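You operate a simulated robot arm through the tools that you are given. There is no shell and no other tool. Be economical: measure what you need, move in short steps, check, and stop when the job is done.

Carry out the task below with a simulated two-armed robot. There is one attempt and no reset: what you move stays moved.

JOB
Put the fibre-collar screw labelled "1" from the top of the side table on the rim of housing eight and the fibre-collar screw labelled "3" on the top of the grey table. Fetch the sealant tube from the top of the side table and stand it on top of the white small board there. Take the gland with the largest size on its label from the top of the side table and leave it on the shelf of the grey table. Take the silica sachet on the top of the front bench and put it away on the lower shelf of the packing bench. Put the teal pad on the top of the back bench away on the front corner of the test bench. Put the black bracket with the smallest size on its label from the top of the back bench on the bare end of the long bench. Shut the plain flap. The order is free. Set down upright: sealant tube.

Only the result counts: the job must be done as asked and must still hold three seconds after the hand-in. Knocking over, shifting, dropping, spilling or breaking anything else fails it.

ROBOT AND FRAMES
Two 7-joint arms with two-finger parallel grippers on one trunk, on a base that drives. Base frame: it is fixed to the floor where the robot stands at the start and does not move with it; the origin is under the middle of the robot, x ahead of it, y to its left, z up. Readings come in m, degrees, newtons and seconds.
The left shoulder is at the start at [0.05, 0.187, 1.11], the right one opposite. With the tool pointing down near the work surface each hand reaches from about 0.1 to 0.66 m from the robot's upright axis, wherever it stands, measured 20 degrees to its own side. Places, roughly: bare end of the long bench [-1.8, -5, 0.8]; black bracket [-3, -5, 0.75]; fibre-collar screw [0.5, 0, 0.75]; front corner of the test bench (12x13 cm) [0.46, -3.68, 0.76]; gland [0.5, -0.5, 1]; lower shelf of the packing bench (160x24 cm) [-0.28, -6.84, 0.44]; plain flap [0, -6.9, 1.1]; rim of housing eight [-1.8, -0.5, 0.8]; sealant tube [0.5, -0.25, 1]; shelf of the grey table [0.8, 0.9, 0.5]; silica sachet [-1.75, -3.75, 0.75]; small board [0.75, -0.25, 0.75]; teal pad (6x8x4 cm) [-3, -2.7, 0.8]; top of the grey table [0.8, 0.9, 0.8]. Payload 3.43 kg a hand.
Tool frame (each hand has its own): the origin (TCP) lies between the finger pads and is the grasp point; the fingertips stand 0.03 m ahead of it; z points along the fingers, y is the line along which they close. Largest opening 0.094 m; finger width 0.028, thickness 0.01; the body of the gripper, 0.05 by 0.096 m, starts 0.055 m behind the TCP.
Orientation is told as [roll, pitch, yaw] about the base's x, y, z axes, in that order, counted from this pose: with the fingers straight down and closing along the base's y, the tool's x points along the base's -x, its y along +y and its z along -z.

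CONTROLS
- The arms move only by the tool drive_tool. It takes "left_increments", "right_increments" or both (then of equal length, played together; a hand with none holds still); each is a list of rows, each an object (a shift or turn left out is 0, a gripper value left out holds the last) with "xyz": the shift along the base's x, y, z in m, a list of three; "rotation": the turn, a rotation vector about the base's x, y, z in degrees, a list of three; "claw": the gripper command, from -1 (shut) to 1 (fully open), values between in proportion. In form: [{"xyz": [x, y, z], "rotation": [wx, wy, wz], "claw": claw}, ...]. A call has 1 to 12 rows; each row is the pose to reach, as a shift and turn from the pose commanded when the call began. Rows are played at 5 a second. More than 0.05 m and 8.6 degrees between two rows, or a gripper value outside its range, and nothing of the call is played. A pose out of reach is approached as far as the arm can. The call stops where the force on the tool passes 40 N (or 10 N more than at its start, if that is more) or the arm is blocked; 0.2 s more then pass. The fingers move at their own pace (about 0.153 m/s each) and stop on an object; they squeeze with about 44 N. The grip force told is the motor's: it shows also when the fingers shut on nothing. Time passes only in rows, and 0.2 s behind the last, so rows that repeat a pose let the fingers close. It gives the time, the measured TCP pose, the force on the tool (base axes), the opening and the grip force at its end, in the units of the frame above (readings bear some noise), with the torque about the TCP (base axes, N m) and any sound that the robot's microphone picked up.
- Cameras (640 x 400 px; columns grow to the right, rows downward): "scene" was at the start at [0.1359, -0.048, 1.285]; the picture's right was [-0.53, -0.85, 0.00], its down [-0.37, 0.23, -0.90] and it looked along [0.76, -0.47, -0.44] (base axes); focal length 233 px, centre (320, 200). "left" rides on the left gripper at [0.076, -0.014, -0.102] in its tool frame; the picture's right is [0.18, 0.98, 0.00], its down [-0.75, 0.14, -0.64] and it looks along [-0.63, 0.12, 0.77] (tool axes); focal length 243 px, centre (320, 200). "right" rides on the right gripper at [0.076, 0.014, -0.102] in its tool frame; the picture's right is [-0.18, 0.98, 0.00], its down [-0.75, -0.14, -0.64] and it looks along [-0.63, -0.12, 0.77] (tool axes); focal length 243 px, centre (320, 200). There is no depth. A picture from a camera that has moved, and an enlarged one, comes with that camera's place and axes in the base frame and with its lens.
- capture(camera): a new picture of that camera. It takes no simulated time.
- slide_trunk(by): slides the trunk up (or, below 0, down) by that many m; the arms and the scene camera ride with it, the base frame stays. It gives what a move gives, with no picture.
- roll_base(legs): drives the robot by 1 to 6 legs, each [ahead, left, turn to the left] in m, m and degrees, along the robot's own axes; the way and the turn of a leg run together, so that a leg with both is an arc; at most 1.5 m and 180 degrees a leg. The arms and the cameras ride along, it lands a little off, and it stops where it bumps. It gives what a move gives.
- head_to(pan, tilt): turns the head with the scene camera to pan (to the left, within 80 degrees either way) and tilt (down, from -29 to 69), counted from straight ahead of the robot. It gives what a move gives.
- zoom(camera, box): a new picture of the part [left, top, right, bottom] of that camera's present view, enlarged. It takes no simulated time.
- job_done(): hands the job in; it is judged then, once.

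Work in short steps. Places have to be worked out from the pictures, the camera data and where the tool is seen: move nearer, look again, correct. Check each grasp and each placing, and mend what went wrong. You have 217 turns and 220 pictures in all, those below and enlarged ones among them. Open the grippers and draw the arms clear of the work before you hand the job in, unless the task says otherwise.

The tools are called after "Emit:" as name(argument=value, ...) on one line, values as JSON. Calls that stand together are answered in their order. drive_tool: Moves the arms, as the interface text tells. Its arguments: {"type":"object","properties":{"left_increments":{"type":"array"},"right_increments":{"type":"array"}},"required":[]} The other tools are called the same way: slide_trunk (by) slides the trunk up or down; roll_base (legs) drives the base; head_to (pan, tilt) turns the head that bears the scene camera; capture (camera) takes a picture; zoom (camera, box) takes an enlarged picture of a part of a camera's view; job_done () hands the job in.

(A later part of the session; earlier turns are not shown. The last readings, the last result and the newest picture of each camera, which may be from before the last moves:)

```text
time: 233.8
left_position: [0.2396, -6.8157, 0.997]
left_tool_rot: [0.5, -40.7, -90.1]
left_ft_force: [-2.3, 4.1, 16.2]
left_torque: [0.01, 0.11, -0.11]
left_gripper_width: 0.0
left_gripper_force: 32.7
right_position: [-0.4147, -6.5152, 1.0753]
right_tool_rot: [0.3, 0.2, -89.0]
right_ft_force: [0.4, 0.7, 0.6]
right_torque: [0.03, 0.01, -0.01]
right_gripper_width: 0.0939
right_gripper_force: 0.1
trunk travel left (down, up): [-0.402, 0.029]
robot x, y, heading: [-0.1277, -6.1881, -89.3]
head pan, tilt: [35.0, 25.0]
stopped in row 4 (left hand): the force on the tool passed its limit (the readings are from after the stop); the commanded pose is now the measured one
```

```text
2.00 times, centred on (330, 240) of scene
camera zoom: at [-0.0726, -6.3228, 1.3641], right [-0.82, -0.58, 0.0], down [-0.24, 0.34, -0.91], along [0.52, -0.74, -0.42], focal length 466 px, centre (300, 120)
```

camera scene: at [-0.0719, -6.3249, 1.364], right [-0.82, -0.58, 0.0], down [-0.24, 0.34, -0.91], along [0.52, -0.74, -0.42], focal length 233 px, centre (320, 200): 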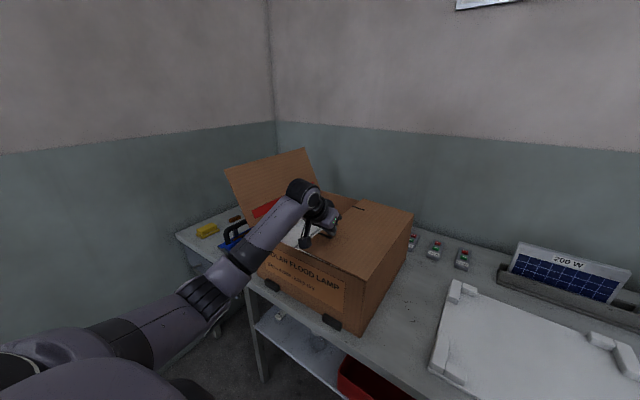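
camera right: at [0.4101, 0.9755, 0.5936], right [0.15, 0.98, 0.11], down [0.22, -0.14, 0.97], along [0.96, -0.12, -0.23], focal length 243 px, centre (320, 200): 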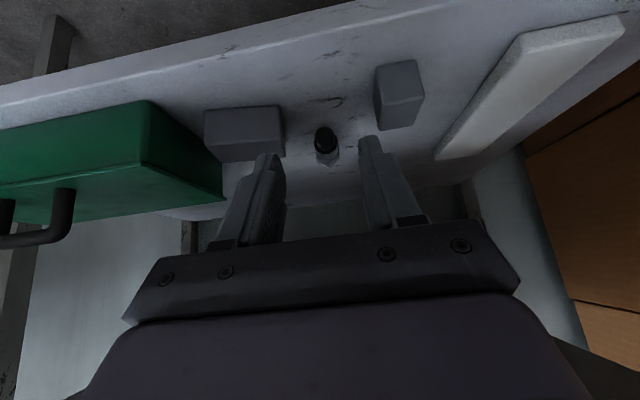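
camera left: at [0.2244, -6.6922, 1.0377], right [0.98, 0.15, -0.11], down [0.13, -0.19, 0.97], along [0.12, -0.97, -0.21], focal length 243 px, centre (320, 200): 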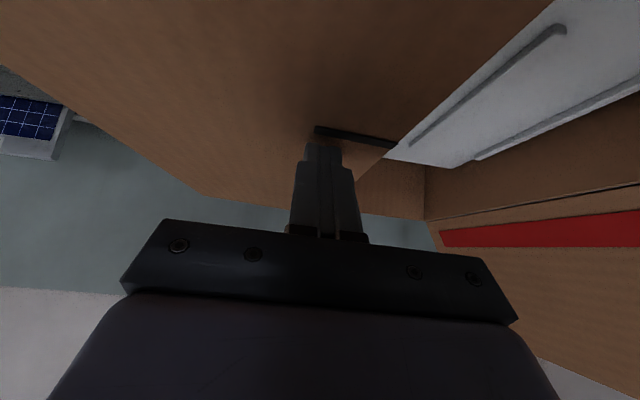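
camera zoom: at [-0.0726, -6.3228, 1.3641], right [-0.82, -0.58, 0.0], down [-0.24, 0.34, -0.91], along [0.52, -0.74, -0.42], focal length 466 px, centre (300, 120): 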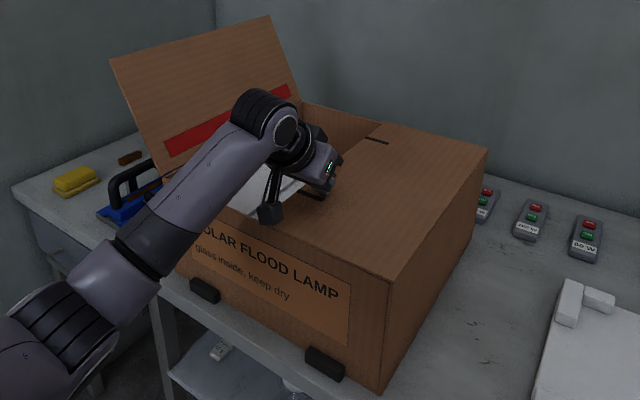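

Flap is shut flat. Raise the hand and check that it stays.

Emit:
drive_tool(left_increments=[{"xyz": [0, 0, 0.03]}, {"xyz": [0, 0, 0.07]}, {"xyz": [-0.02, 0.03, 0.1]}, {"xyz": [-0.05, 0.07, 0.11]}, {"xyz": [-0.08, 0.11, 0.11]}, {"xyz": [-0.11, 0.15, 0.11]}])

Emit:
capture(camera="left")

Emit:
roll_base(legs=[[-0.3, -0.3, 0]])

Emit:
zoom(camera="scene", box=[180, 100, 440, 300])

```text
refused: row 4 steps farther than a row can; nothing moved
```

```text
66 pictures are left
camera left: at [0.2256, -6.693, 1.0248], right [0.98, 0.14, -0.11], down [0.14, -0.15, 0.98], along [0.12, -0.98, -0.17], focal length 243 px, centre (320, 200)
```

left: 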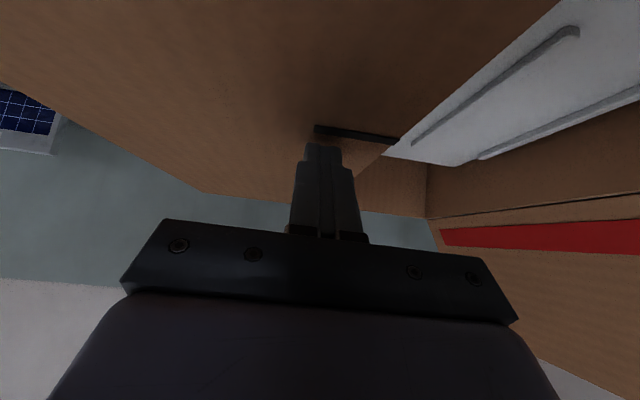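

```text
time: 235.1
left_position: [0.1865, -6.7605, 0.9981]
left_tool_rot: [1.0, -41.2, -89.8]
left_ft_force: [0.2, 0.4, 0.2]
left_torque: [0.04, -0.02, 0.05]
left_gripper_width: 0.0
left_gripper_force: 32.5
right_position: [-0.4726, -6.4577, 1.0763]
right_tool_rot: [0.3, 0.2, -88.9]
right_ft_force: [-0.2, -2.2, 0.1]
right_torque: [0.01, 0.0, 0.02]
right_gripper_width: 0.0941
right_gripper_force: 0.0
trunk travel left (down, up): [-0.402, 0.029]
robot x, y, heading: [-0.1818, -6.1326, -89.5]
head pan, tilt: [35.0, 25.0]
stopped in leg 1: the force on the tool passed its limit (the readings are from after the stop); the commanded pose is now the measured one
```

```text
2.00 times, centred on (310, 200) of scene
camera zoom: at [-0.1313, -6.2662, 1.3638], right [-0.82, -0.58, 0.0], down [-0.24, 0.34, -0.91], along [0.52, -0.74, -0.42], focal length 466 px, centre (340, 200)
```

zoom: 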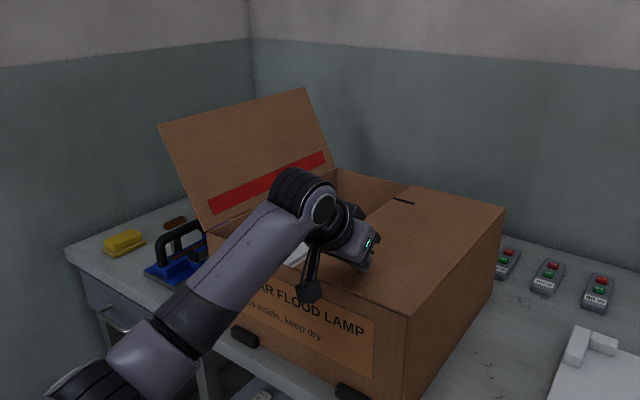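

The lift was refused and the base moved briefly before stopping; force is now near zero and the carton looks in place. Raise the hand properly.

Emit:
drive_tool(left_increments=[{"xyz": [0, 0, 0.03]}, {"xyz": [0, 0, 0.07]}, {"xyz": [-0.01, 0.02, 0.1]}, {"xyz": [-0.03, 0.05, 0.11]}, {"xyz": [-0.05, 0.09, 0.11]}, {"xyz": [-0.07, 0.13, 0.11]}])

Emit:
capture(camera="scene")

```text
time: 236.5
left_position: [0.1155, -6.6295, 1.1069]
left_tool_rot: [1.0, -41.3, -89.7]
left_ft_force: [0.5, -0.1, 0.5]
left_torque: [0.02, 0.04, -0.03]
left_gripper_width: 0.0001
left_gripper_force: 33.0
right_position: [-0.4723, -6.4578, 1.0762]
right_tool_rot: [0.3, 0.1, -88.9]
right_ft_force: [-0.7, -1.0, 0.4]
right_torque: [-0.02, 0.04, -0.01]
right_gripper_width: 0.0938
right_gripper_force: 0.1
trunk travel left (down, up): [-0.402, 0.029]
robot x, y, heading: [-0.1837, -6.1328, -89.7]
head pan, tilt: [35.0, 25.0]
```

```text
64 pictures are left
camera scene: at [-0.1311, -6.2656, 1.3641], right [-0.82, -0.58, 0.0], down [-0.24, 0.34, -0.91], along [0.52, -0.74, -0.42], focal length 233 px, centre (320, 200)
```

scene: 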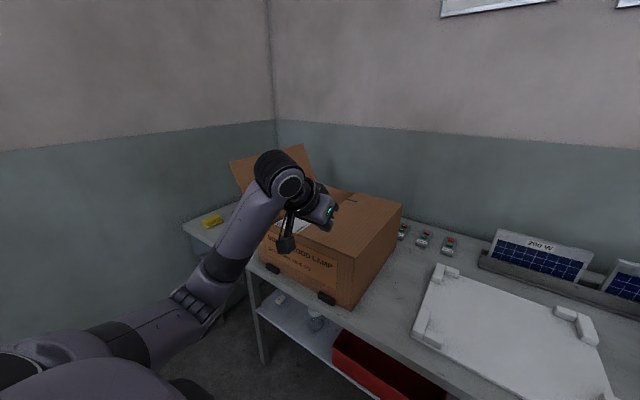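

The flap stays shut. Now back off and drive around the end of the long bench to find the back bench.

Emit:
roll_base(legs=[[-0.35, 0, 0], [0, -0.5, 0], [0, 0, -90]])

Emit:
drive_tool(left_increments=[{"xyz": [0, 0, 0], "rotation": [0, -8, 0]}, {"xyz": [0.02, 0, 0.0], "rotation": [0, -16, 0]}, {"xyz": [0.04, 0, 0.0], "rotation": [0, -24, 0]}, {"xyz": [0.06, 0, 0.0], "rotation": [0, -32, 0]}, {"xyz": [0.08, 0, 0.0], "rotation": [0, -40, 0]}])

Emit:
head_to(pan=0, tilt=10)

Emit:
capture(camera="scene")

```text
time: 245.1
left_position: [-1.184, -6.0888, 1.1077]
left_tool_rot: [1.0, -41.2, -179.6]
left_ft_force: [0.2, -0.6, 0.6]
left_torque: [-0.03, 0.02, -0.01]
left_gripper_width: 0.0003
left_gripper_force: 33.0
right_position: [-1.0118, -5.5003, 1.0758]
right_tool_rot: [0.3, 0.2, -179.0]
right_ft_force: [0.3, -0.4, 0.2]
right_torque: [0.0, -0.01, 0.02]
right_gripper_width: 0.094
right_gripper_force: 0.1
trunk travel left (down, up): [-0.402, 0.029]
robot x, y, heading: [-0.691, -5.7902, -179.5]
head pan, tilt: [35.0, 25.0]
```

```text
time: 246.3
left_position: [-1.1037, -6.0909, 1.1057]
left_tool_rot: [1.2, -1.0, -179.7]
left_ft_force: [0.9, 0.0, -0.5]
left_torque: [-0.03, -0.01, -0.02]
left_gripper_width: 0.0
left_gripper_force: 32.6
right_position: [-1.0123, -5.5002, 1.0765]
right_tool_rot: [0.3, 0.1, -179.0]
right_ft_force: [0.0, -0.9, 0.1]
right_torque: [0.02, 0.02, -0.01]
right_gripper_width: 0.0941
right_gripper_force: 0.1
trunk travel left (down, up): [-0.402, 0.029]
robot x, y, heading: [-0.688, -5.786, -179.5]
head pan, tilt: [35.0, 25.0]
```

```text
time: 247.3
left_position: [-1.1033, -6.0899, 1.1075]
left_tool_rot: [1.2, -1.2, -179.7]
left_ft_force: [-0.8, -0.4, -0.4]
left_torque: [0.03, 0.0, -0.01]
left_gripper_width: 0.0
left_gripper_force: 33.0
right_position: [-1.0126, -5.5007, 1.076]
right_tool_rot: [0.2, 0.3, -178.9]
right_ft_force: [0.5, 0.2, 0.5]
right_torque: [-0.02, 0.01, 0.02]
right_gripper_width: 0.0941
right_gripper_force: 0.0
trunk travel left (down, up): [-0.402, 0.029]
robot x, y, heading: [-0.6836, -5.7873, -179.5]
head pan, tilt: [0.0, 10.0]
```

```text
63 pictures are left
camera scene: at [-0.8382, -5.7886, 1.3883], right [-0.01, 1.0, 0.0], down [0.17, 0.0, -0.98], along [-0.98, -0.01, -0.17], focal length 233 px, centre (320, 200)
```

scene: 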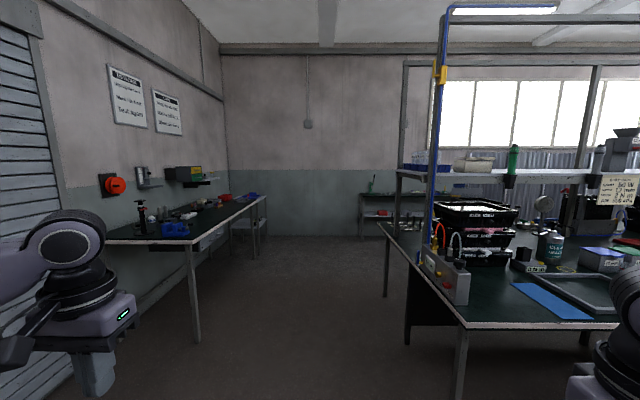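

The island has a front and a back side; go around through the aisle at y≈−5.95 to its far side.

Emit:
roll_base(legs=[[1.45, 0.15, -0.5], [1.45, 0, 0]])

Emit:
head_to(pan=-70, tilt=15)

Emit:
capture(camera="scene")

Emit:
head_to(pan=-20, tilt=15)

Emit:
capture(camera="scene")

```text
time: 261.5
left_position: [-4.0079, -6.3226, 1.1063]
left_tool_rot: [1.2, -1.2, -178.0]
left_ft_force: [0.4, 0.6, -0.8]
left_torque: [0.0, 0.01, 0.01]
left_gripper_width: 0.0
left_gripper_force: 32.9
right_position: [-3.9333, -5.7299, 1.0757]
right_tool_rot: [0.3, 0.3, -177.2]
right_ft_force: [0.5, -0.2, -0.1]
right_torque: [-0.02, -0.01, -0.01]
right_gripper_width: 0.0943
right_gripper_force: 0.1
trunk travel left (down, up): [-0.402, 0.029]
robot x, y, heading: [-3.598, -6.0092, -178.0]
head pan, tilt: [0.0, 10.0]
```

```text
time: 262.9
left_position: [-4.0074, -6.3222, 1.1063]
left_tool_rot: [1.2, -1.2, -177.9]
left_ft_force: [0.5, 0.4, -0.5]
left_torque: [-0.02, 0.0, 0.01]
left_gripper_width: 0.0
left_gripper_force: 33.1
right_position: [-3.9343, -5.7305, 1.0765]
right_tool_rot: [0.3, 0.2, -177.1]
right_ft_force: [-0.5, 0.0, -0.2]
right_torque: [0.02, 0.0, 0.02]
right_gripper_width: 0.0939
right_gripper_force: 0.1
trunk travel left (down, up): [-0.402, 0.029]
robot x, y, heading: [-3.5967, -6.0058, -178.1]
head pan, tilt: [-70.0, 15.0]
```

```text
62 pictures are left
camera scene: at [-3.6939, -5.9238, 1.3802], right [0.93, 0.38, 0.0], down [0.1, -0.24, -0.97], along [-0.36, 0.89, -0.26], focal length 233 px, centre (320, 200)
```

scene: 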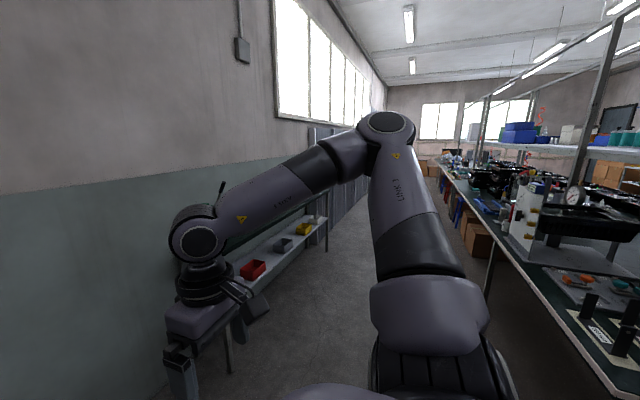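

```text
time: 264.1
left_position: [-4.0071, -6.322, 1.1068]
left_tool_rot: [1.1, -1.2, -178.0]
left_ft_force: [-1.3, 0.2, -0.3]
left_torque: [0.04, 0.03, 0.01]
left_gripper_width: 0.0002
left_gripper_force: 33.3
right_position: [-3.9346, -5.7316, 1.0766]
right_tool_rot: [0.3, 0.2, -177.1]
right_ft_force: [-0.4, 0.4, -0.7]
right_torque: [0.0, 0.03, 0.0]
right_gripper_width: 0.094
right_gripper_force: 0.0
trunk travel left (down, up): [-0.402, 0.029]
robot x, y, heading: [-3.5991, -6.0087, -177.7]
head pan, tilt: [-20.0, 15.0]
```

```text
61 pictures are left
camera scene: at [-3.7476, -5.9815, 1.3802], right [0.31, 0.95, 0.0], down [0.25, -0.08, -0.97], along [-0.92, 0.3, -0.26], focal length 233 px, centre (320, 200)
```

scene: 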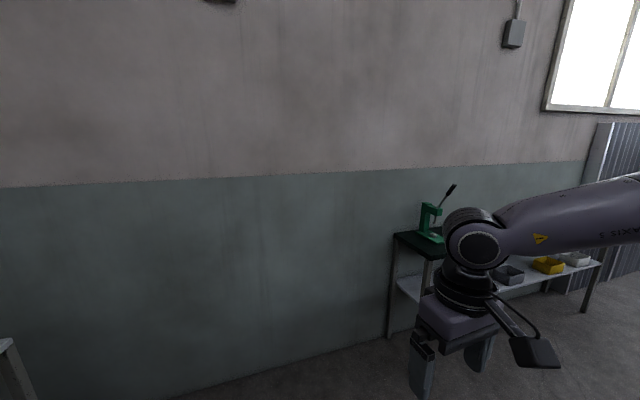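

Brackets are seen on the back bench near its end. Turn to face east (+x) and slide alongside at x≈−3.8.

Emit:
roll_base(legs=[[0, 0, 178], [-0.2, 0, 0], [0, 0.85, 0]])

Emit:
head_to(pan=0, tilt=30)

Emit:
capture(camera="scene")

```text
time: 277.1
left_position: [-3.4042, -4.8596, 1.1066]
left_tool_rot: [1.1, -1.2, 0.9]
left_ft_force: [-0.9, 0.5, -0.6]
left_torque: [-0.03, -0.02, -0.01]
left_gripper_width: 0.0
left_gripper_force: 32.6
right_position: [-3.4883, -5.4511, 1.0756]
right_tool_rot: [0.3, 0.2, 1.7]
right_ft_force: [0.3, 0.8, 0.8]
right_torque: [-0.03, 0.0, 0.01]
right_gripper_width: 0.094
right_gripper_force: 0.1
trunk travel left (down, up): [-0.402, 0.029]
robot x, y, heading: [-3.8183, -5.168, 1.0]
head pan, tilt: [-20.0, 15.0]
```

```text
time: 277.9
left_position: [-3.4035, -4.8589, 1.1061]
left_tool_rot: [1.2, -1.3, 1.0]
left_ft_force: [-0.3, 0.8, 0.0]
left_torque: [0.0, 0.0, -0.01]
left_gripper_width: 0.0
left_gripper_force: 33.0
right_position: [-3.4888, -5.4508, 1.0757]
right_tool_rot: [0.2, 0.2, 1.7]
right_ft_force: [0.2, -0.1, 0.2]
right_torque: [0.0, -0.01, 0.01]
right_gripper_width: 0.0944
right_gripper_force: 0.1
trunk travel left (down, up): [-0.402, 0.029]
robot x, y, heading: [-3.8159, -5.1699, 0.8]
head pan, tilt: [0.0, 30.0]
```

```text
60 pictures are left
camera scene: at [-3.6691, -5.1634, 1.3561], right [0.02, -1.0, 0.0], down [-0.5, -0.01, -0.87], along [0.87, 0.01, -0.5], focal length 233 px, centre (320, 200)
```

scene: 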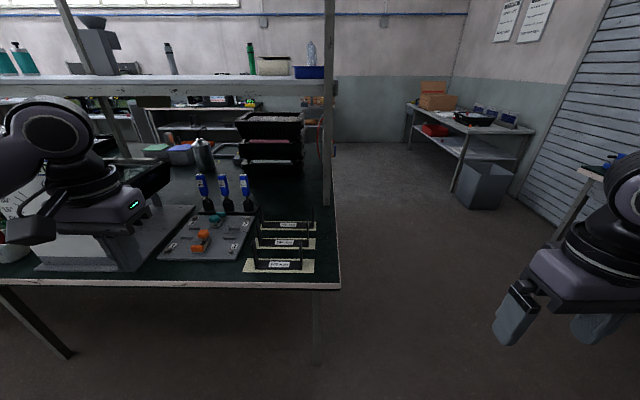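

Emit:
zoom(camera="scene", box=[230, 200, 340, 285])

```text
4.71 times, centred on (285, 242) of scene
camera zoom: at [-3.6691, -5.1634, 1.3561], right [0.02, -1.0, 0.0], down [-0.5, -0.01, -0.87], along [0.87, 0.01, -0.5], focal length 1097 px, centre (485, 0)
```

zoom: 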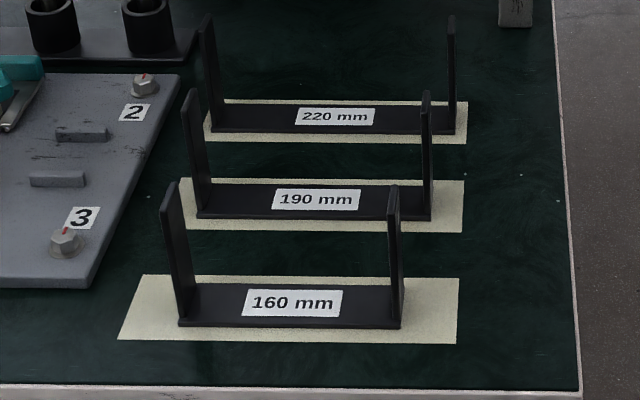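

The smallest bracket is 160 mm (nearest), centre ≈(−3.08,−5.016), with uprights at y≈−4.94 and −5.093. I'll use the right hand on the right upright; position the base.

Emit:
roll_base(legs=[[0.2, 0.26, -0.8]])

Emit:
drive_tool(right_increments=[{"xyz": [0.03, 0.02, 0]}, {"xyz": [0.06, 0.04, -0.02]}, {"xyz": [0.09, 0.06, -0.04]}, {"xyz": [0.12, 0.08, -0.06]}])

Emit:
capture(camera="right")

Emit:
capture(camera="scene")

```text
time: 280.1
left_position: [-3.2051, -4.603, 1.1068]
left_tool_rot: [1.2, -1.2, 0.1]
left_ft_force: [-0.5, 0.4, 0.0]
left_torque: [0.02, 0.02, 0.0]
left_gripper_width: 0.0001
left_gripper_force: 33.0
right_position: [-3.2952, -5.1914, 1.0763]
right_tool_rot: [0.4, 0.2, 1.0]
right_ft_force: [0.7, -0.8, 1.1]
right_torque: [-0.03, 0.01, -0.01]
right_gripper_width: 0.094
right_gripper_force: 0.1
trunk travel left (down, up): [-0.402, 0.029]
robot x, y, heading: [-3.6197, -4.9009, 0.6]
head pan, tilt: [0.0, 30.0]
```

```text
time: 281.1
left_position: [-3.2036, -4.6026, 1.106]
left_tool_rot: [1.2, -1.1, 0.2]
left_ft_force: [-0.6, 0.5, -0.1]
left_torque: [0.02, 0.02, 0.01]
left_gripper_width: 0.0
left_gripper_force: 32.9
right_position: [-3.1763, -5.1113, 1.0153]
right_tool_rot: [0.4, 0.2, 1.0]
right_ft_force: [0.1, -1.2, -0.5]
right_torque: [0.02, 0.07, 0.0]
right_gripper_width: 0.0941
right_gripper_force: 0.2
trunk travel left (down, up): [-0.402, 0.029]
robot x, y, heading: [-3.6228, -4.9054, 0.4]
head pan, tilt: [0.0, 30.0]
```

```text
58 pictures are left
camera right: at [-3.2516, -5.0997, 1.1199], right [0.17, 0.99, 0.01], down [0.76, -0.13, 0.64], along [0.63, -0.1, -0.77], focal length 243 px, centre (320, 200)
```

right: 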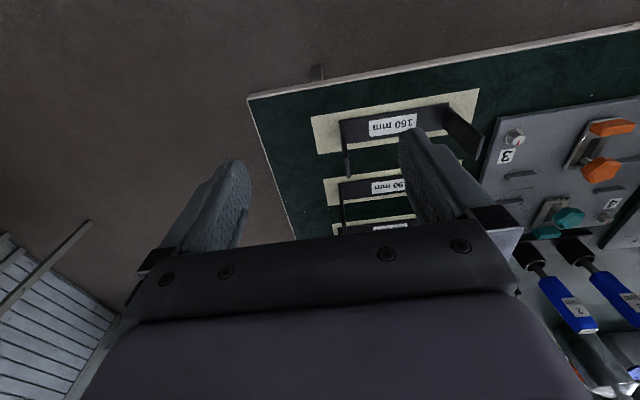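

```text
57 pictures are left
camera scene: at [-3.4723, -4.9027, 1.3559], right [0.0, -1.0, 0.0], down [-0.5, 0.0, -0.87], along [0.87, 0.0, -0.5], focal length 233 px, centre (320, 200)
```

scene: 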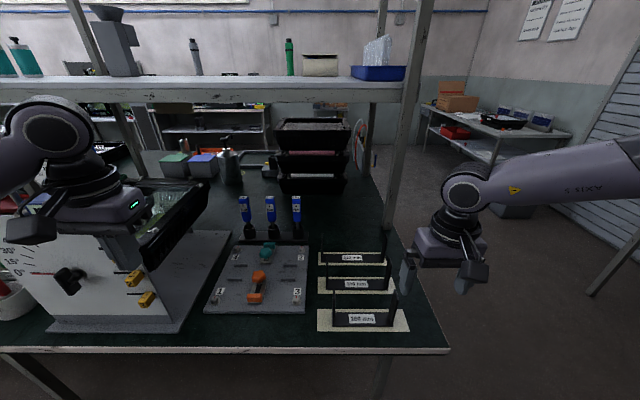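

Upright at about (−3.082,−5.091), top ≈0.873. Retract the left hand a bit and bring the right hand above the upright.

Emit:
drive_tool(right_increments=[{"xyz": [0.03, 0.007, -0.02]}, {"xyz": [0.06, 0.014, -0.03]}, {"xyz": [0.094, 0.02, -0.04]}, {"xyz": [0.094, 0.02, -0.08]}], left_increments=[{"xyz": [-0.03, 0, 0.0]}, {"xyz": [-0.06, 0, 0.0]}, {"xyz": [-0.09, 0, 0.0]}, {"xyz": [-0.12, 0, 0.0]}])

Emit:
capture(camera="right")

```text
time: 282.1
left_position: [-3.3252, -4.6024, 1.1066]
left_tool_rot: [1.2, -1.2, 0.1]
left_ft_force: [-0.2, 0.0, -0.1]
left_torque: [0.01, -0.04, 0.06]
left_gripper_width: 0.0002
left_gripper_force: 32.9
right_position: [-3.1299, -5.1312, 0.9704]
right_tool_rot: [0.5, 0.1, 0.9]
right_ft_force: [0.1, -1.3, 0.3]
right_torque: [0.04, 0.01, -0.04]
right_gripper_width: 0.0941
right_gripper_force: 0.1
right hand out of reach, approached as far as the arm can: row 2, 3, 4
trunk travel left (down, up): [-0.402, 0.029]
robot x, y, heading: [-3.6186, -4.9049, 0.3]
head pan, tilt: [0.0, 30.0]
```

```text
56 pictures are left
camera right: at [-3.2056, -5.1185, 1.0738], right [0.17, 0.99, 0.01], down [0.76, -0.13, 0.64], along [0.63, -0.1, -0.77], focal length 243 px, centre (320, 200)
```

right: 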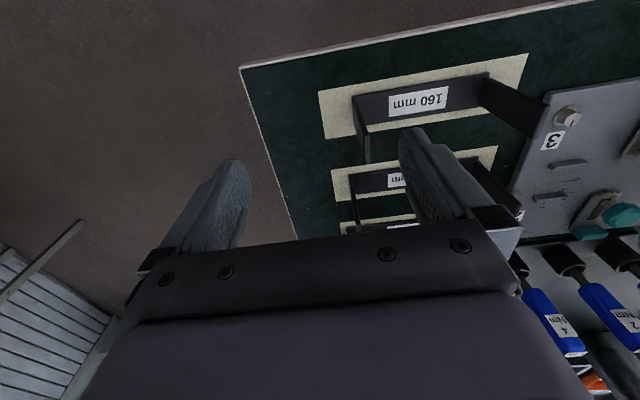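

Reach limit with the high trunk: lower the trunk 10 cm (hand first pulled back) and go 5 cm closer.

Emit:
drive_tool(right_increments=[{"xyz": [-0.04, -0.01, 0.02]}, {"xyz": [-0.08, -0.02, 0.04]}, {"xyz": [-0.1, -0.02, 0.06]}])

Emit:
slide_trunk(by=-0.1)

Emit:
roll_base(legs=[[0.06, 0, 0]])

Emit:
drive_tool(right_increments=[{"xyz": [0.03, 0.015, 0.0]}, {"xyz": [0.06, 0.03, 0.0]}, {"xyz": [0.09, 0.045, 0.0]}, {"xyz": [0.12, 0.055, 0.0]}])

Emit:
capture(camera="right")

```text
time: 282.9
left_position: [-3.3255, -4.6018, 1.1071]
left_tool_rot: [1.2, -1.2, 0.1]
left_ft_force: [-0.3, 1.2, -0.4]
left_torque: [-0.02, 0.02, 0.0]
left_gripper_width: 0.0001
left_gripper_force: 33.1
right_position: [-3.2297, -5.1508, 1.0277]
right_tool_rot: [0.3, 0.2, 1.0]
right_ft_force: [0.0, 0.0, -0.5]
right_torque: [0.0, 0.01, -0.01]
right_gripper_width: 0.0944
right_gripper_force: 0.1
trunk travel left (down, up): [-0.402, 0.029]
robot x, y, heading: [-3.6208, -4.9024, 0.2]
head pan, tilt: [0.0, 30.0]
```

```text
time: 284.2
left_position: [-3.3252, -4.6027, 1.0074]
left_tool_rot: [1.2, -1.3, 0.1]
left_ft_force: [-0.1, -0.4, -0.5]
left_torque: [0.03, 0.0, 0.01]
left_gripper_width: 0.0002
left_gripper_force: 33.1
right_position: [-3.2286, -5.1505, 0.9265]
right_tool_rot: [0.2, 0.2, 1.1]
right_ft_force: [0.1, 0.7, 0.5]
right_torque: [0.03, 0.0, -0.01]
right_gripper_width: 0.0941
right_gripper_force: 0.1
trunk travel left (down, up): [-0.302, 0.129]
robot x, y, heading: [-3.6177, -4.9039, 0.4]
head pan, tilt: [0.0, 30.0]
```

```text
time: 285.2
left_position: [-3.2654, -4.6038, 1.0067]
left_tool_rot: [1.2, -1.3, 0.1]
left_ft_force: [0.9, -0.3, 0.2]
left_torque: [0.03, 0.01, 0.03]
left_gripper_width: 0.0001
left_gripper_force: 32.5
right_position: [-3.1696, -5.1509, 0.9275]
right_tool_rot: [0.3, 0.3, 1.0]
right_ft_force: [1.3, 0.1, -0.3]
right_torque: [0.0, -0.03, 0.02]
right_gripper_width: 0.094
right_gripper_force: 0.0
trunk travel left (down, up): [-0.302, 0.129]
robot x, y, heading: [-3.5624, -4.9013, 0.5]
head pan, tilt: [0.0, 30.0]
```

```text
time: 286.2
left_position: [-3.2657, -4.6031, 1.0065]
left_tool_rot: [1.3, -1.1, 0.0]
left_ft_force: [-0.3, 0.7, -0.1]
left_torque: [-0.01, -0.03, -0.01]
left_gripper_width: 0.0
left_gripper_force: 32.7
right_position: [-3.0621, -5.1084, 0.9326]
right_tool_rot: [0.5, 0.1, 1.0]
right_ft_force: [0.8, -0.6, 0.0]
right_torque: [0.01, 0.01, 0.0]
right_gripper_width: 0.094
right_gripper_force: 0.0
right hand out of reach, approached as far as the arm can: row 4
trunk travel left (down, up): [-0.302, 0.129]
robot x, y, heading: [-3.5587, -4.9021, 0.3]
head pan, tilt: [0.0, 30.0]
```

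```text
55 pictures are left
camera right: at [-3.1384, -5.0967, 1.0346], right [0.17, 0.99, 0.01], down [0.76, -0.13, 0.64], along [0.63, -0.1, -0.77], focal length 243 px, centre (320, 200)
```

right: 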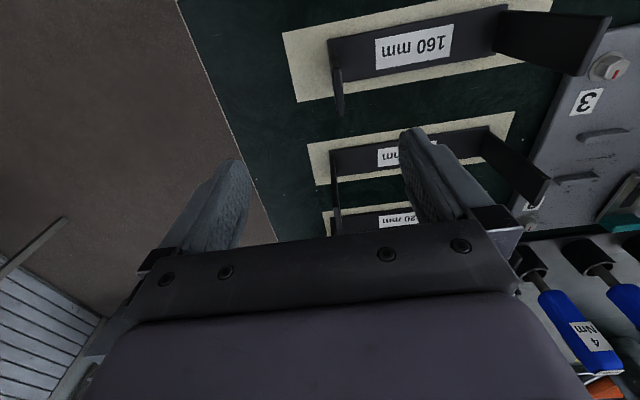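

Upright at (−3.083,−5.091). Shift and descend around it.

Emit:
drive_tool(right_increments=[{"xyz": [-0.02, 0.017, -0.01]}, {"xyz": [-0.02, 0.017, -0.04]}, {"xyz": [-0.02, 0.017, -0.07]}, {"xyz": [-0.02, 0.017, -0.085]}])

Emit:
capture(camera="right")

```text
time: 287.2
left_position: [-3.2648, -4.6024, 1.0071]
left_tool_rot: [1.2, -1.2, 0.1]
left_ft_force: [0.0, 0.5, 0.8]
left_torque: [0.0, 0.04, 0.0]
left_gripper_width: 0.0
left_gripper_force: 32.9
right_position: [-3.0987, -5.1062, 0.8637]
right_tool_rot: [0.3, 0.1, 1.0]
right_ft_force: [0.6, -0.5, 0.2]
right_torque: [-0.01, 0.05, 0.02]
right_gripper_width: 0.0942
right_gripper_force: 0.1
right hand out of reach, approached as far as the arm can: row 2, 3, 4
trunk travel left (down, up): [-0.302, 0.129]
robot x, y, heading: [-3.5637, -4.9029, 0.4]
head pan, tilt: [0.0, 30.0]
```

```text
54 pictures are left
camera right: at [-3.1742, -5.0946, 0.9659], right [0.17, 0.99, 0.01], down [0.76, -0.13, 0.64], along [0.63, -0.1, -0.77], focal length 243 px, centre (320, 200)
```

right: 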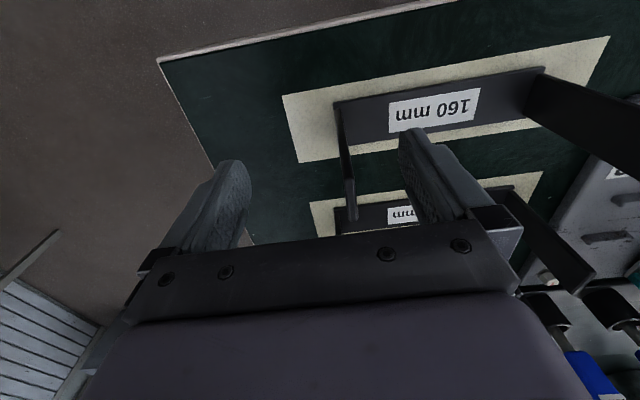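

Lower the trunk 3 cm and nudge the base 1.5 cm ahead for the last alignment.

Emit:
slide_trunk(by=-0.025)

Emit:
roll_base(legs=[[0.017, 0.012, 0]])

Emit:
capture(camera="right")

```text
time: 287.9
left_position: [-3.2642, -4.6024, 0.9817]
left_tool_rot: [1.1, -1.1, 0.1]
left_ft_force: [-0.1, -0.1, -0.5]
left_torque: [-0.01, -0.01, 0.01]
left_gripper_width: 0.0
left_gripper_force: 33.1
right_position: [-3.0981, -5.1061, 0.8375]
right_tool_rot: [0.4, 0.1, 1.0]
right_ft_force: [-0.8, 0.0, -0.2]
right_torque: [-0.01, -0.01, -0.02]
right_gripper_width: 0.094
right_gripper_force: 0.1
trunk travel left (down, up): [-0.277, 0.154]
robot x, y, heading: [-3.5596, -4.9033, 0.3]
head pan, tilt: [0.0, 30.0]
```

```text
time: 288.7
left_position: [-3.2479, -4.5898, 0.9816]
left_tool_rot: [1.2, -1.2, 0.0]
left_ft_force: [0.5, 0.2, 0.1]
left_torque: [0.0, -0.04, 0.02]
left_gripper_width: 0.0
left_gripper_force: 33.9
right_position: [-3.0814, -5.0944, 0.8369]
right_tool_rot: [0.3, 0.1, 1.0]
right_ft_force: [0.3, -0.5, -0.2]
right_torque: [-0.02, 0.02, 0.01]
right_gripper_width: 0.0941
right_gripper_force: 0.1
trunk travel left (down, up): [-0.277, 0.154]
robot x, y, heading: [-3.5428, -4.8892, 0.5]
head pan, tilt: [0.0, 30.0]
```

```text
53 pictures are left
camera right: at [-3.1571, -5.0821, 0.941], right [0.17, 0.99, 0.01], down [0.76, -0.13, 0.64], along [0.63, -0.1, -0.77], focal length 243 px, centre (320, 200)
```

right: 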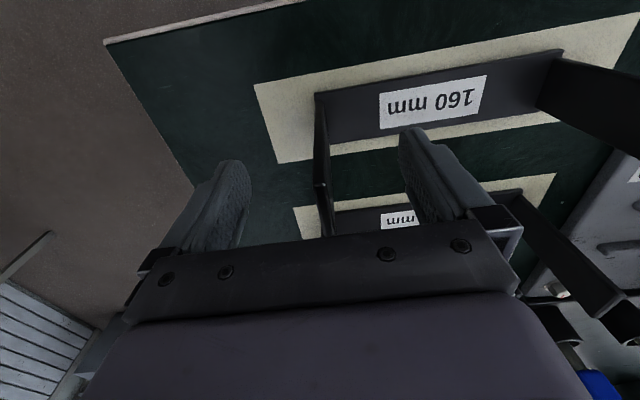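

Upright is centred between the fingers. Close and lift.

Emit:
drive_tool(right_increments=[{"claw": 0}, {"claw": -0.6}, {"claw": -1}, {"claw": -1}, {"claw": -1}, {"claw": -1}])

Emit:
slide_trunk(by=0.1)

Emit:
capture(camera="right")

Emit:
zoom(camera="scene", box=[240, 160, 480, 340])

```text
time: 290.1
left_position: [-3.2482, -4.5897, 0.9813]
left_tool_rot: [1.2, -1.2, 0.1]
left_ft_force: [-0.5, -0.3, 0.1]
left_torque: [-0.01, 0.0, -0.01]
left_gripper_width: 0.0
left_gripper_force: 32.5
right_position: [-3.0808, -5.0944, 0.8377]
right_tool_rot: [0.4, 0.2, 1.1]
right_ft_force: [0.8, 3.3, 2.4]
right_torque: [0.1, 0.05, -0.08]
right_gripper_width: 0.0099
right_gripper_force: 43.0
trunk travel left (down, up): [-0.277, 0.154]
robot x, y, heading: [-3.5458, -4.8917, 0.3]
head pan, tilt: [0.0, 30.0]
```

```text
time: 291.4
left_position: [-3.247, -4.5906, 1.0822]
left_tool_rot: [1.2, -1.2, 0.1]
left_ft_force: [0.3, -1.4, -0.3]
left_torque: [-0.01, 0.03, -0.01]
left_gripper_width: 0.0
left_gripper_force: 32.3
right_position: [-3.0815, -5.0951, 0.9373]
right_tool_rot: [0.4, 0.1, 1.0]
right_ft_force: [-0.8, 0.9, -2.1]
right_torque: [-0.19, 0.01, -0.02]
right_gripper_width: 0.0096
right_gripper_force: 43.6
trunk travel left (down, up): [-0.377, 0.054]
robot x, y, heading: [-3.5452, -4.8906, 0.1]
head pan, tilt: [0.0, 30.0]
```

```text
52 pictures are left
camera right: at [-3.1571, -5.0824, 1.0409], right [0.17, 0.99, 0.01], down [0.76, -0.13, 0.64], along [0.63, -0.1, -0.77], focal length 243 px, centre (320, 200)
```

right: 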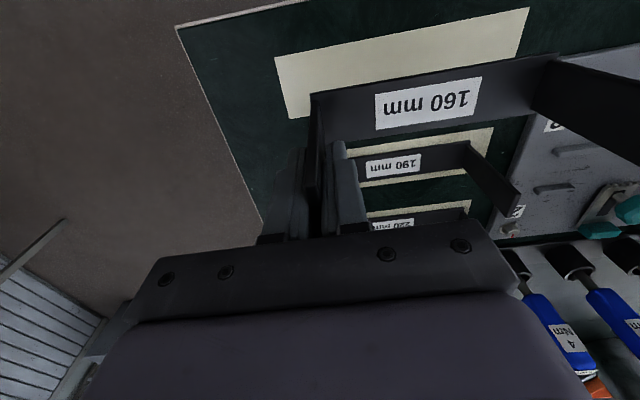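

```text
2.22 times, centred on (360, 250) of scene
camera zoom: at [-3.3965, -4.8898, 1.3309], right [0.0, -1.0, 0.0], down [-0.5, 0.0, -0.87], along [0.87, 0.0, -0.5], focal length 518 px, centre (231, 89)
```

zoom: 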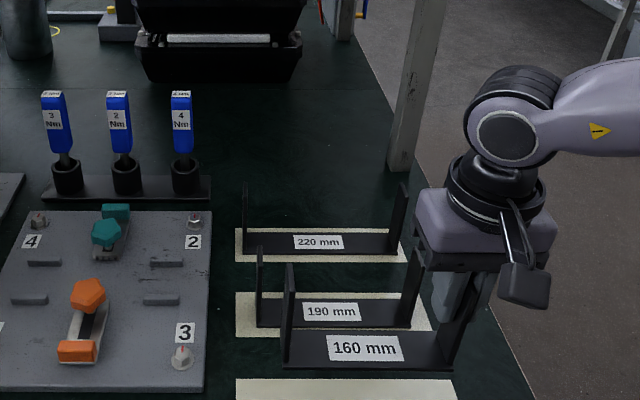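

Bracket is lifted level. Back off and slide north to the teal pad (y≈−2.7).

Emit:
roll_base(legs=[[-0.3, 0, 0], [0, 1.1, 0], [0, 0.95, 0]])

Emit:
head_to(pan=10, tilt=30)

Emit:
capture(camera="scene")

```text
time: 303.3
left_position: [-3.5716, -2.5221, 1.0817]
left_tool_rot: [1.1, -1.2, 1.1]
left_ft_force: [0.1, 0.1, -0.2]
left_torque: [0.02, -0.03, 0.01]
left_gripper_width: 0.0
left_gripper_force: 33.7
right_position: [-3.3964, -3.0224, 0.9371]
right_tool_rot: [0.5, 0.2, 1.9]
right_ft_force: [-0.7, -0.4, -1.8]
right_torque: [-0.14, 0.0, 0.02]
right_gripper_width: 0.0095
right_gripper_force: 42.7
trunk travel left (down, up): [-0.377, 0.054]
robot x, y, heading: [-3.8631, -2.8287, 0.9]
head pan, tilt: [0.0, 30.0]
```

```text
time: 304.1
left_position: [-3.5717, -2.5222, 1.0821]
left_tool_rot: [1.3, -1.2, 1.1]
left_ft_force: [0.1, 0.0, -0.7]
left_torque: [-0.02, -0.02, -0.02]
left_gripper_width: 0.0001
left_gripper_force: 33.3
right_position: [-3.3988, -3.0242, 0.9384]
right_tool_rot: [0.4, 0.2, 1.9]
right_ft_force: [-0.2, -0.8, -2.3]
right_torque: [-0.14, 0.01, 0.01]
right_gripper_width: 0.0098
right_gripper_force: 44.1
trunk travel left (down, up): [-0.377, 0.054]
robot x, y, heading: [-3.865, -2.8272, 1.2]
head pan, tilt: [10.0, 30.0]
```

```text
50 pictures are left
camera scene: at [-3.7167, -2.8084, 1.331], right [0.19, -0.98, 0.0], down [-0.49, -0.1, -0.87], along [0.85, 0.17, -0.5], focal length 233 px, centre (320, 200)
```

scene: 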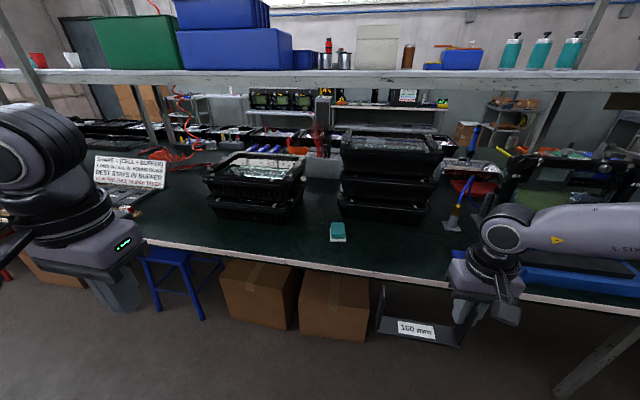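

Emit:
zoom(camera="scene", box=[300, 210, 380, 260])

```text
8.00 times, centred on (340, 235) of scene
camera zoom: at [-3.7167, -2.8084, 1.331], right [0.19, -0.98, 0.0], down [-0.49, -0.1, -0.87], along [0.85, 0.17, -0.5], focal length 1864 px, centre (160, -80)
```

zoom: 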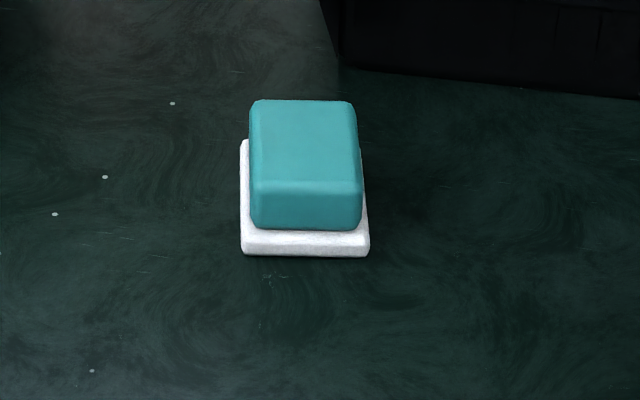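

The pad (teal block on a white backing, 6×8 cm footprint) is at about (−3.0,−2.74). Retract the bracket hand slightly, drive in, and bring the left hand over the pad.

Emit:
drive_tool(right_increments=[{"xyz": [-0.03, 0, 0.01]}, {"xyz": [-0.06, 0, 0.02]}, {"xyz": [-0.1, 0.0, 0.03]}], left_increments=[{"claw": 1}, {"claw": 1}, {"claw": 1}])

Emit:
roll_base(legs=[[0.27, -0.1, -1]])

Emit:
drive_tool(left_increments=[{"xyz": [0.04, -0.02, -0.02]}, {"xyz": [0.08, -0.04, -0.04]}, {"xyz": [0.12, -0.06, -0.06]}, {"xyz": [0.16, -0.08, -0.08]}, {"xyz": [0.19, -0.1, -0.1]}])

Emit:
capture(camera="left")

```text
time: 304.9
left_position: [-3.5716, -2.5205, 1.0829]
left_tool_rot: [1.3, -1.3, 0.9]
left_ft_force: [0.9, 0.0, 0.2]
left_torque: [-0.02, -0.03, 0.03]
left_gripper_width: 0.094
left_gripper_force: 0.1
right_position: [-3.4968, -3.0243, 0.9681]
right_tool_rot: [0.4, 0.1, 1.9]
right_ft_force: [-0.6, -0.2, -1.7]
right_torque: [-0.18, -0.03, 0.01]
right_gripper_width: 0.0096
right_gripper_force: 43.3
trunk travel left (down, up): [-0.377, 0.054]
robot x, y, heading: [-3.8632, -2.8257, 1.4]
head pan, tilt: [10.0, 30.0]
```

```text
time: 306.9
left_position: [-3.2947, -2.6266, 1.0814]
left_tool_rot: [1.3, -1.3, -0.2]
left_ft_force: [0.0, -0.3, 0.5]
left_torque: [0.01, 0.04, 0.02]
left_gripper_width: 0.094
left_gripper_force: 0.1
right_position: [-3.2331, -3.13, 0.9677]
right_tool_rot: [0.4, 0.2, 0.6]
right_ft_force: [0.3, 0.4, -2.3]
right_torque: [-0.17, -0.05, 0.01]
right_gripper_width: 0.0094
right_gripper_force: 43.3
trunk travel left (down, up): [-0.377, 0.054]
robot x, y, heading: [-3.593, -2.9237, -0.0]
head pan, tilt: [10.0, 30.0]
```

```text
time: 308.1
left_position: [-3.105, -2.7294, 0.9794]
left_tool_rot: [1.3, -1.1, -0.2]
left_ft_force: [-0.3, 0.6, -0.8]
left_torque: [-0.04, -0.02, 0.0]
left_gripper_width: 0.0943
left_gripper_force: 0.0
right_position: [-3.2328, -3.1298, 0.9682]
right_tool_rot: [0.3, 0.1, 0.6]
right_ft_force: [0.1, -0.8, -2.8]
right_torque: [-0.17, 0.0, 0.0]
right_gripper_width: 0.0097
right_gripper_force: 43.4
trunk travel left (down, up): [-0.377, 0.054]
robot x, y, heading: [-3.5931, -2.9247, -0.2]
head pan, tilt: [10.0, 30.0]
```

```text
48 pictures are left
camera left: at [-3.1821, -2.7473, 1.081], right [-0.18, 0.98, 0.02], down [0.74, 0.12, 0.66], along [0.65, 0.13, -0.75], focal length 243 px, centre (320, 200)
```

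left: 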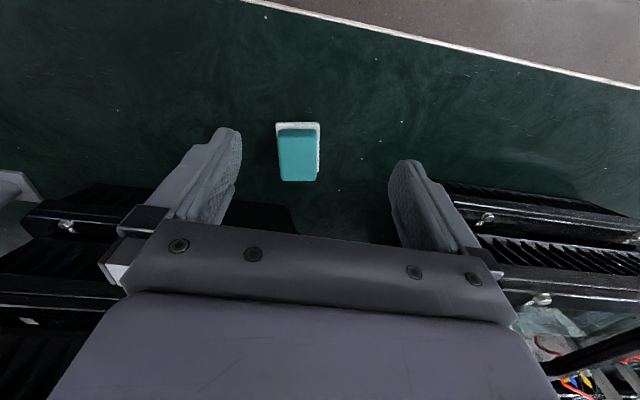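

Pad centre ≈(−3.004,−2.739), yaw ≈+9°. Align and descend, check before gripping the base.

Emit:
drive_tool(left_increments=[{"xyz": [0.035, -0.003, -0.02], "rotation": [0, 0, 4]}, {"xyz": [0.07, -0.006, -0.04], "rotation": [0, 0, 9]}, {"xyz": [0.101, -0.01, -0.06], "rotation": [0, 0, 9]}, {"xyz": [0.101, -0.01, -0.1], "rotation": [0, 0, 9]}])

Emit:
capture(camera="left")

```text
time: 309.1
left_position: [-3.0041, -2.7375, 0.8831]
left_tool_rot: [1.2, -1.3, 8.7]
left_ft_force: [0.1, -0.5, 0.2]
left_torque: [-0.03, 0.0, -0.03]
left_gripper_width: 0.0938
left_gripper_force: 0.0
right_position: [-3.232, -3.13, 0.9698]
right_tool_rot: [0.3, 0.2, 0.6]
right_ft_force: [-0.5, -0.5, -2.5]
right_torque: [-0.17, -0.01, 0.01]
right_gripper_width: 0.0096
right_gripper_force: 43.0
trunk travel left (down, up): [-0.377, 0.054]
robot x, y, heading: [-3.5958, -2.9265, 0.1]
head pan, tilt: [10.0, 30.0]
```

```text
47 pictures are left
camera left: at [-3.0782, -2.7676, 0.9828], right [-0.33, 0.94, 0.02], down [0.71, 0.24, 0.66], along [0.62, 0.23, -0.75], focal length 243 px, centre (320, 200)
```

left: 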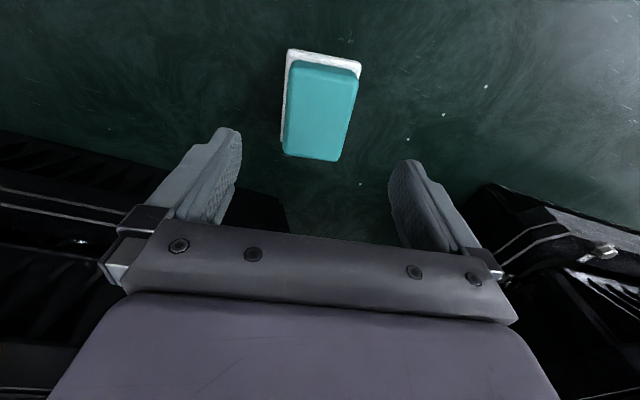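

Aligned with the fingers. Descend to the base level.

Emit:
drive_tool(left_increments=[{"xyz": [0.001, -0.003, -0.035]}, {"xyz": [0.001, -0.003, -0.065]}, {"xyz": [0.001, -0.003, -0.08]}, {"xyz": [0.001, -0.003, -0.088]}])

Emit:
capture(camera="left")

```text
time: 310.1
left_position: [-3.0018, -2.7401, 0.7939]
left_tool_rot: [1.3, -1.2, 8.8]
left_ft_force: [-0.4, 0.2, 0.6]
left_torque: [0.0, -0.01, 0.0]
left_gripper_width: 0.0938
left_gripper_force: 0.0
right_position: [-3.2329, -3.1295, 0.9691]
right_tool_rot: [0.4, 0.1, 0.6]
right_ft_force: [0.2, 0.1, -3.0]
right_torque: [-0.16, 0.01, 0.0]
right_gripper_width: 0.0096
right_gripper_force: 43.2
trunk travel left (down, up): [-0.377, 0.054]
robot x, y, heading: [-3.5948, -2.9254, -0.1]
head pan, tilt: [10.0, 30.0]
```

```text
46 pictures are left
camera left: at [-3.0763, -2.7701, 0.8943], right [-0.33, 0.94, 0.02], down [0.71, 0.24, 0.66], along [0.62, 0.23, -0.75], focal length 243 px, centre (320, 200)
```

left: 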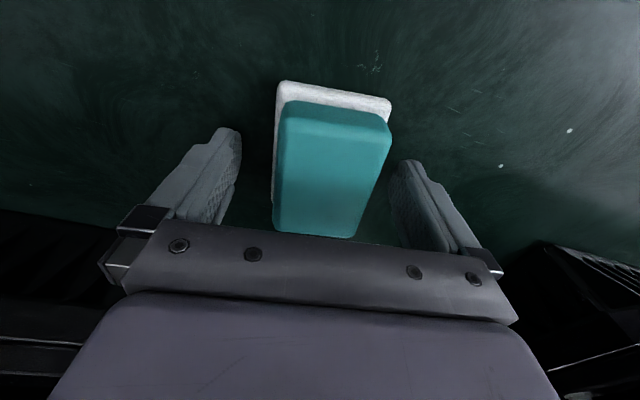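

Pad is between the fingers; close and lift.

Emit:
drive_tool(left_increments=[{"xyz": [0, 0, -0.001], "claw": 0.6}, {"xyz": [0, 0, -0.001], "claw": 0.3}, {"xyz": [0, 0, -0.001], "claw": -1}, {"xyz": [0, 0, -0.001], "claw": -1}, {"xyz": [0, 0, -0.001], "claw": -1}, {"xyz": [0, 0, 0.03], "claw": -1}, {"xyz": [0, 0, 0.07], "claw": -1}, {"xyz": [0, 0, 0.11], "claw": -1}])

Emit:
capture(camera="left")

Emit:
capture(camera="scene")

```text
time: 311.9
left_position: [-3.0059, -2.7381, 0.9042]
left_tool_rot: [1.3, -1.2, 8.7]
left_ft_force: [1.1, 0.1, -0.3]
left_torque: [0.0, 0.0, 0.04]
left_gripper_width: 0.0587
left_gripper_force: 44.6
right_position: [-3.233, -3.129, 0.9684]
right_tool_rot: [0.3, 0.2, 0.6]
right_ft_force: [-0.2, -0.2, -1.8]
right_torque: [-0.16, -0.08, 0.03]
right_gripper_width: 0.0098
right_gripper_force: 43.4
trunk travel left (down, up): [-0.377, 0.054]
robot x, y, heading: [-3.5961, -2.9263, -0.2]
head pan, tilt: [10.0, 30.0]
```

```text
45 pictures are left
camera left: at [-3.0789, -2.7688, 1.0053], right [-0.33, 0.94, 0.02], down [0.71, 0.24, 0.66], along [0.62, 0.23, -0.75], focal length 243 px, centre (320, 200)
```

left: 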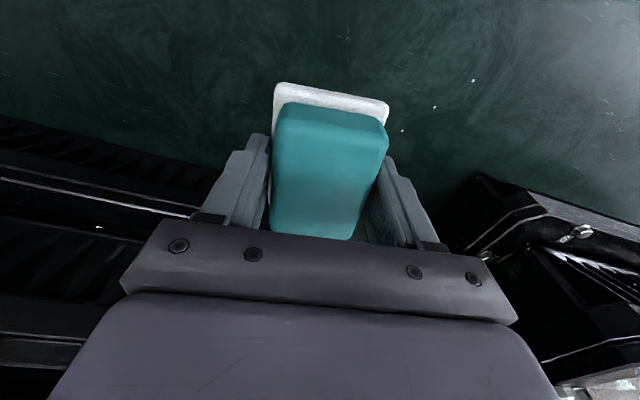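

```text
44 pictures are left
camera scene: at [-3.4478, -2.9093, 1.331], right [0.17, -0.99, 0.0], down [-0.49, -0.09, -0.87], along [0.85, 0.15, -0.5], focal length 233 px, centre (320, 200)
```

scene: 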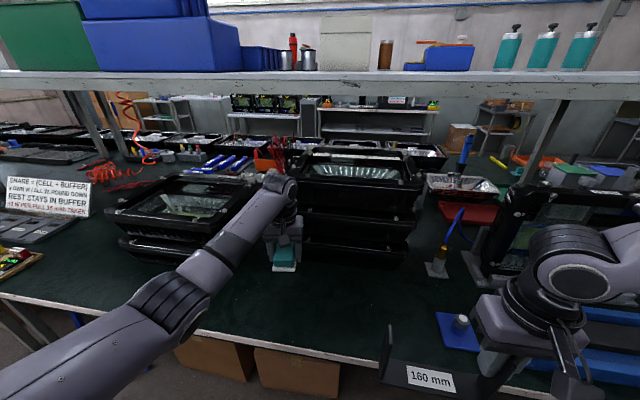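

Both objects in hand. Retract, back off, and drive around to the east side of the long bench.

Emit:
drive_tool(left_increments=[{"xyz": [-0.01, 0, 0.03]}, {"xyz": [-0.05, 0, 0.05]}, {"xyz": [-0.09, 0.01, 0.06]}, {"xyz": [-0.13, 0.02, 0.06]}, {"xyz": [-0.17, 0.03, 0.06]}, {"xyz": [-0.2, 0.04, 0.06]}])

Emit:
roll_base(legs=[[-0.28, 0, 0], [0, -1.5, 0], [0, -1.5, 0]])

Emit:
roll_base(legs=[[1.5, 0, 0], [1.5, 0, 0]])

```text
time: 313.2
left_position: [-3.2033, -2.7016, 0.9617]
left_tool_rot: [1.2, -1.1, 8.8]
left_ft_force: [-0.1, -0.4, -0.4]
left_torque: [0.0, -0.01, 0.07]
left_gripper_width: 0.0591
left_gripper_force: 43.2
right_position: [-3.2336, -3.1297, 0.9689]
right_tool_rot: [0.4, 0.2, 0.6]
right_ft_force: [0.1, 0.7, -2.2]
right_torque: [-0.18, -0.02, -0.06]
right_gripper_width: 0.0095
right_gripper_force: 42.7
trunk travel left (down, up): [-0.377, 0.054]
robot x, y, heading: [-3.5956, -2.9225, -0.1]
head pan, tilt: [10.0, 30.0]
```

```text
time: 329.4
left_position: [-3.423, -5.7029, 0.9634]
left_tool_rot: [1.3, -1.1, 12.5]
left_ft_force: [-1.1, -0.3, -1.1]
left_torque: [-0.02, -0.01, -0.01]
left_gripper_width: 0.0591
left_gripper_force: 43.6
right_position: [-3.4245, -6.1324, 0.9692]
right_tool_rot: [0.4, 0.1, 4.4]
right_ft_force: [0.0, 0.9, -3.0]
right_torque: [-0.13, -0.05, -0.01]
right_gripper_width: 0.0095
right_gripper_force: 43.7
trunk travel left (down, up): [-0.377, 0.054]
robot x, y, heading: [-3.7958, -5.9499, 3.7]
head pan, tilt: [10.0, 30.0]
```

```text
time: 343.8
left_position: [-0.437, -5.4976, 0.9612]
left_tool_rot: [1.2, -1.1, 13.4]
left_ft_force: [-0.3, 0.2, -1.3]
left_torque: [-0.02, 0.0, 0.0]
left_gripper_width: 0.059
left_gripper_force: 44.4
right_position: [-0.432, -5.9279, 0.9683]
right_tool_rot: [0.5, 0.3, 5.3]
right_ft_force: [0.3, 0.4, -1.6]
right_torque: [-0.15, -0.02, -0.01]
right_gripper_width: 0.0097
right_gripper_force: 43.3
trunk travel left (down, up): [-0.377, 0.054]
robot x, y, heading: [-0.8094, -5.7555, 4.7]
head pan, tilt: [10.0, 30.0]
```

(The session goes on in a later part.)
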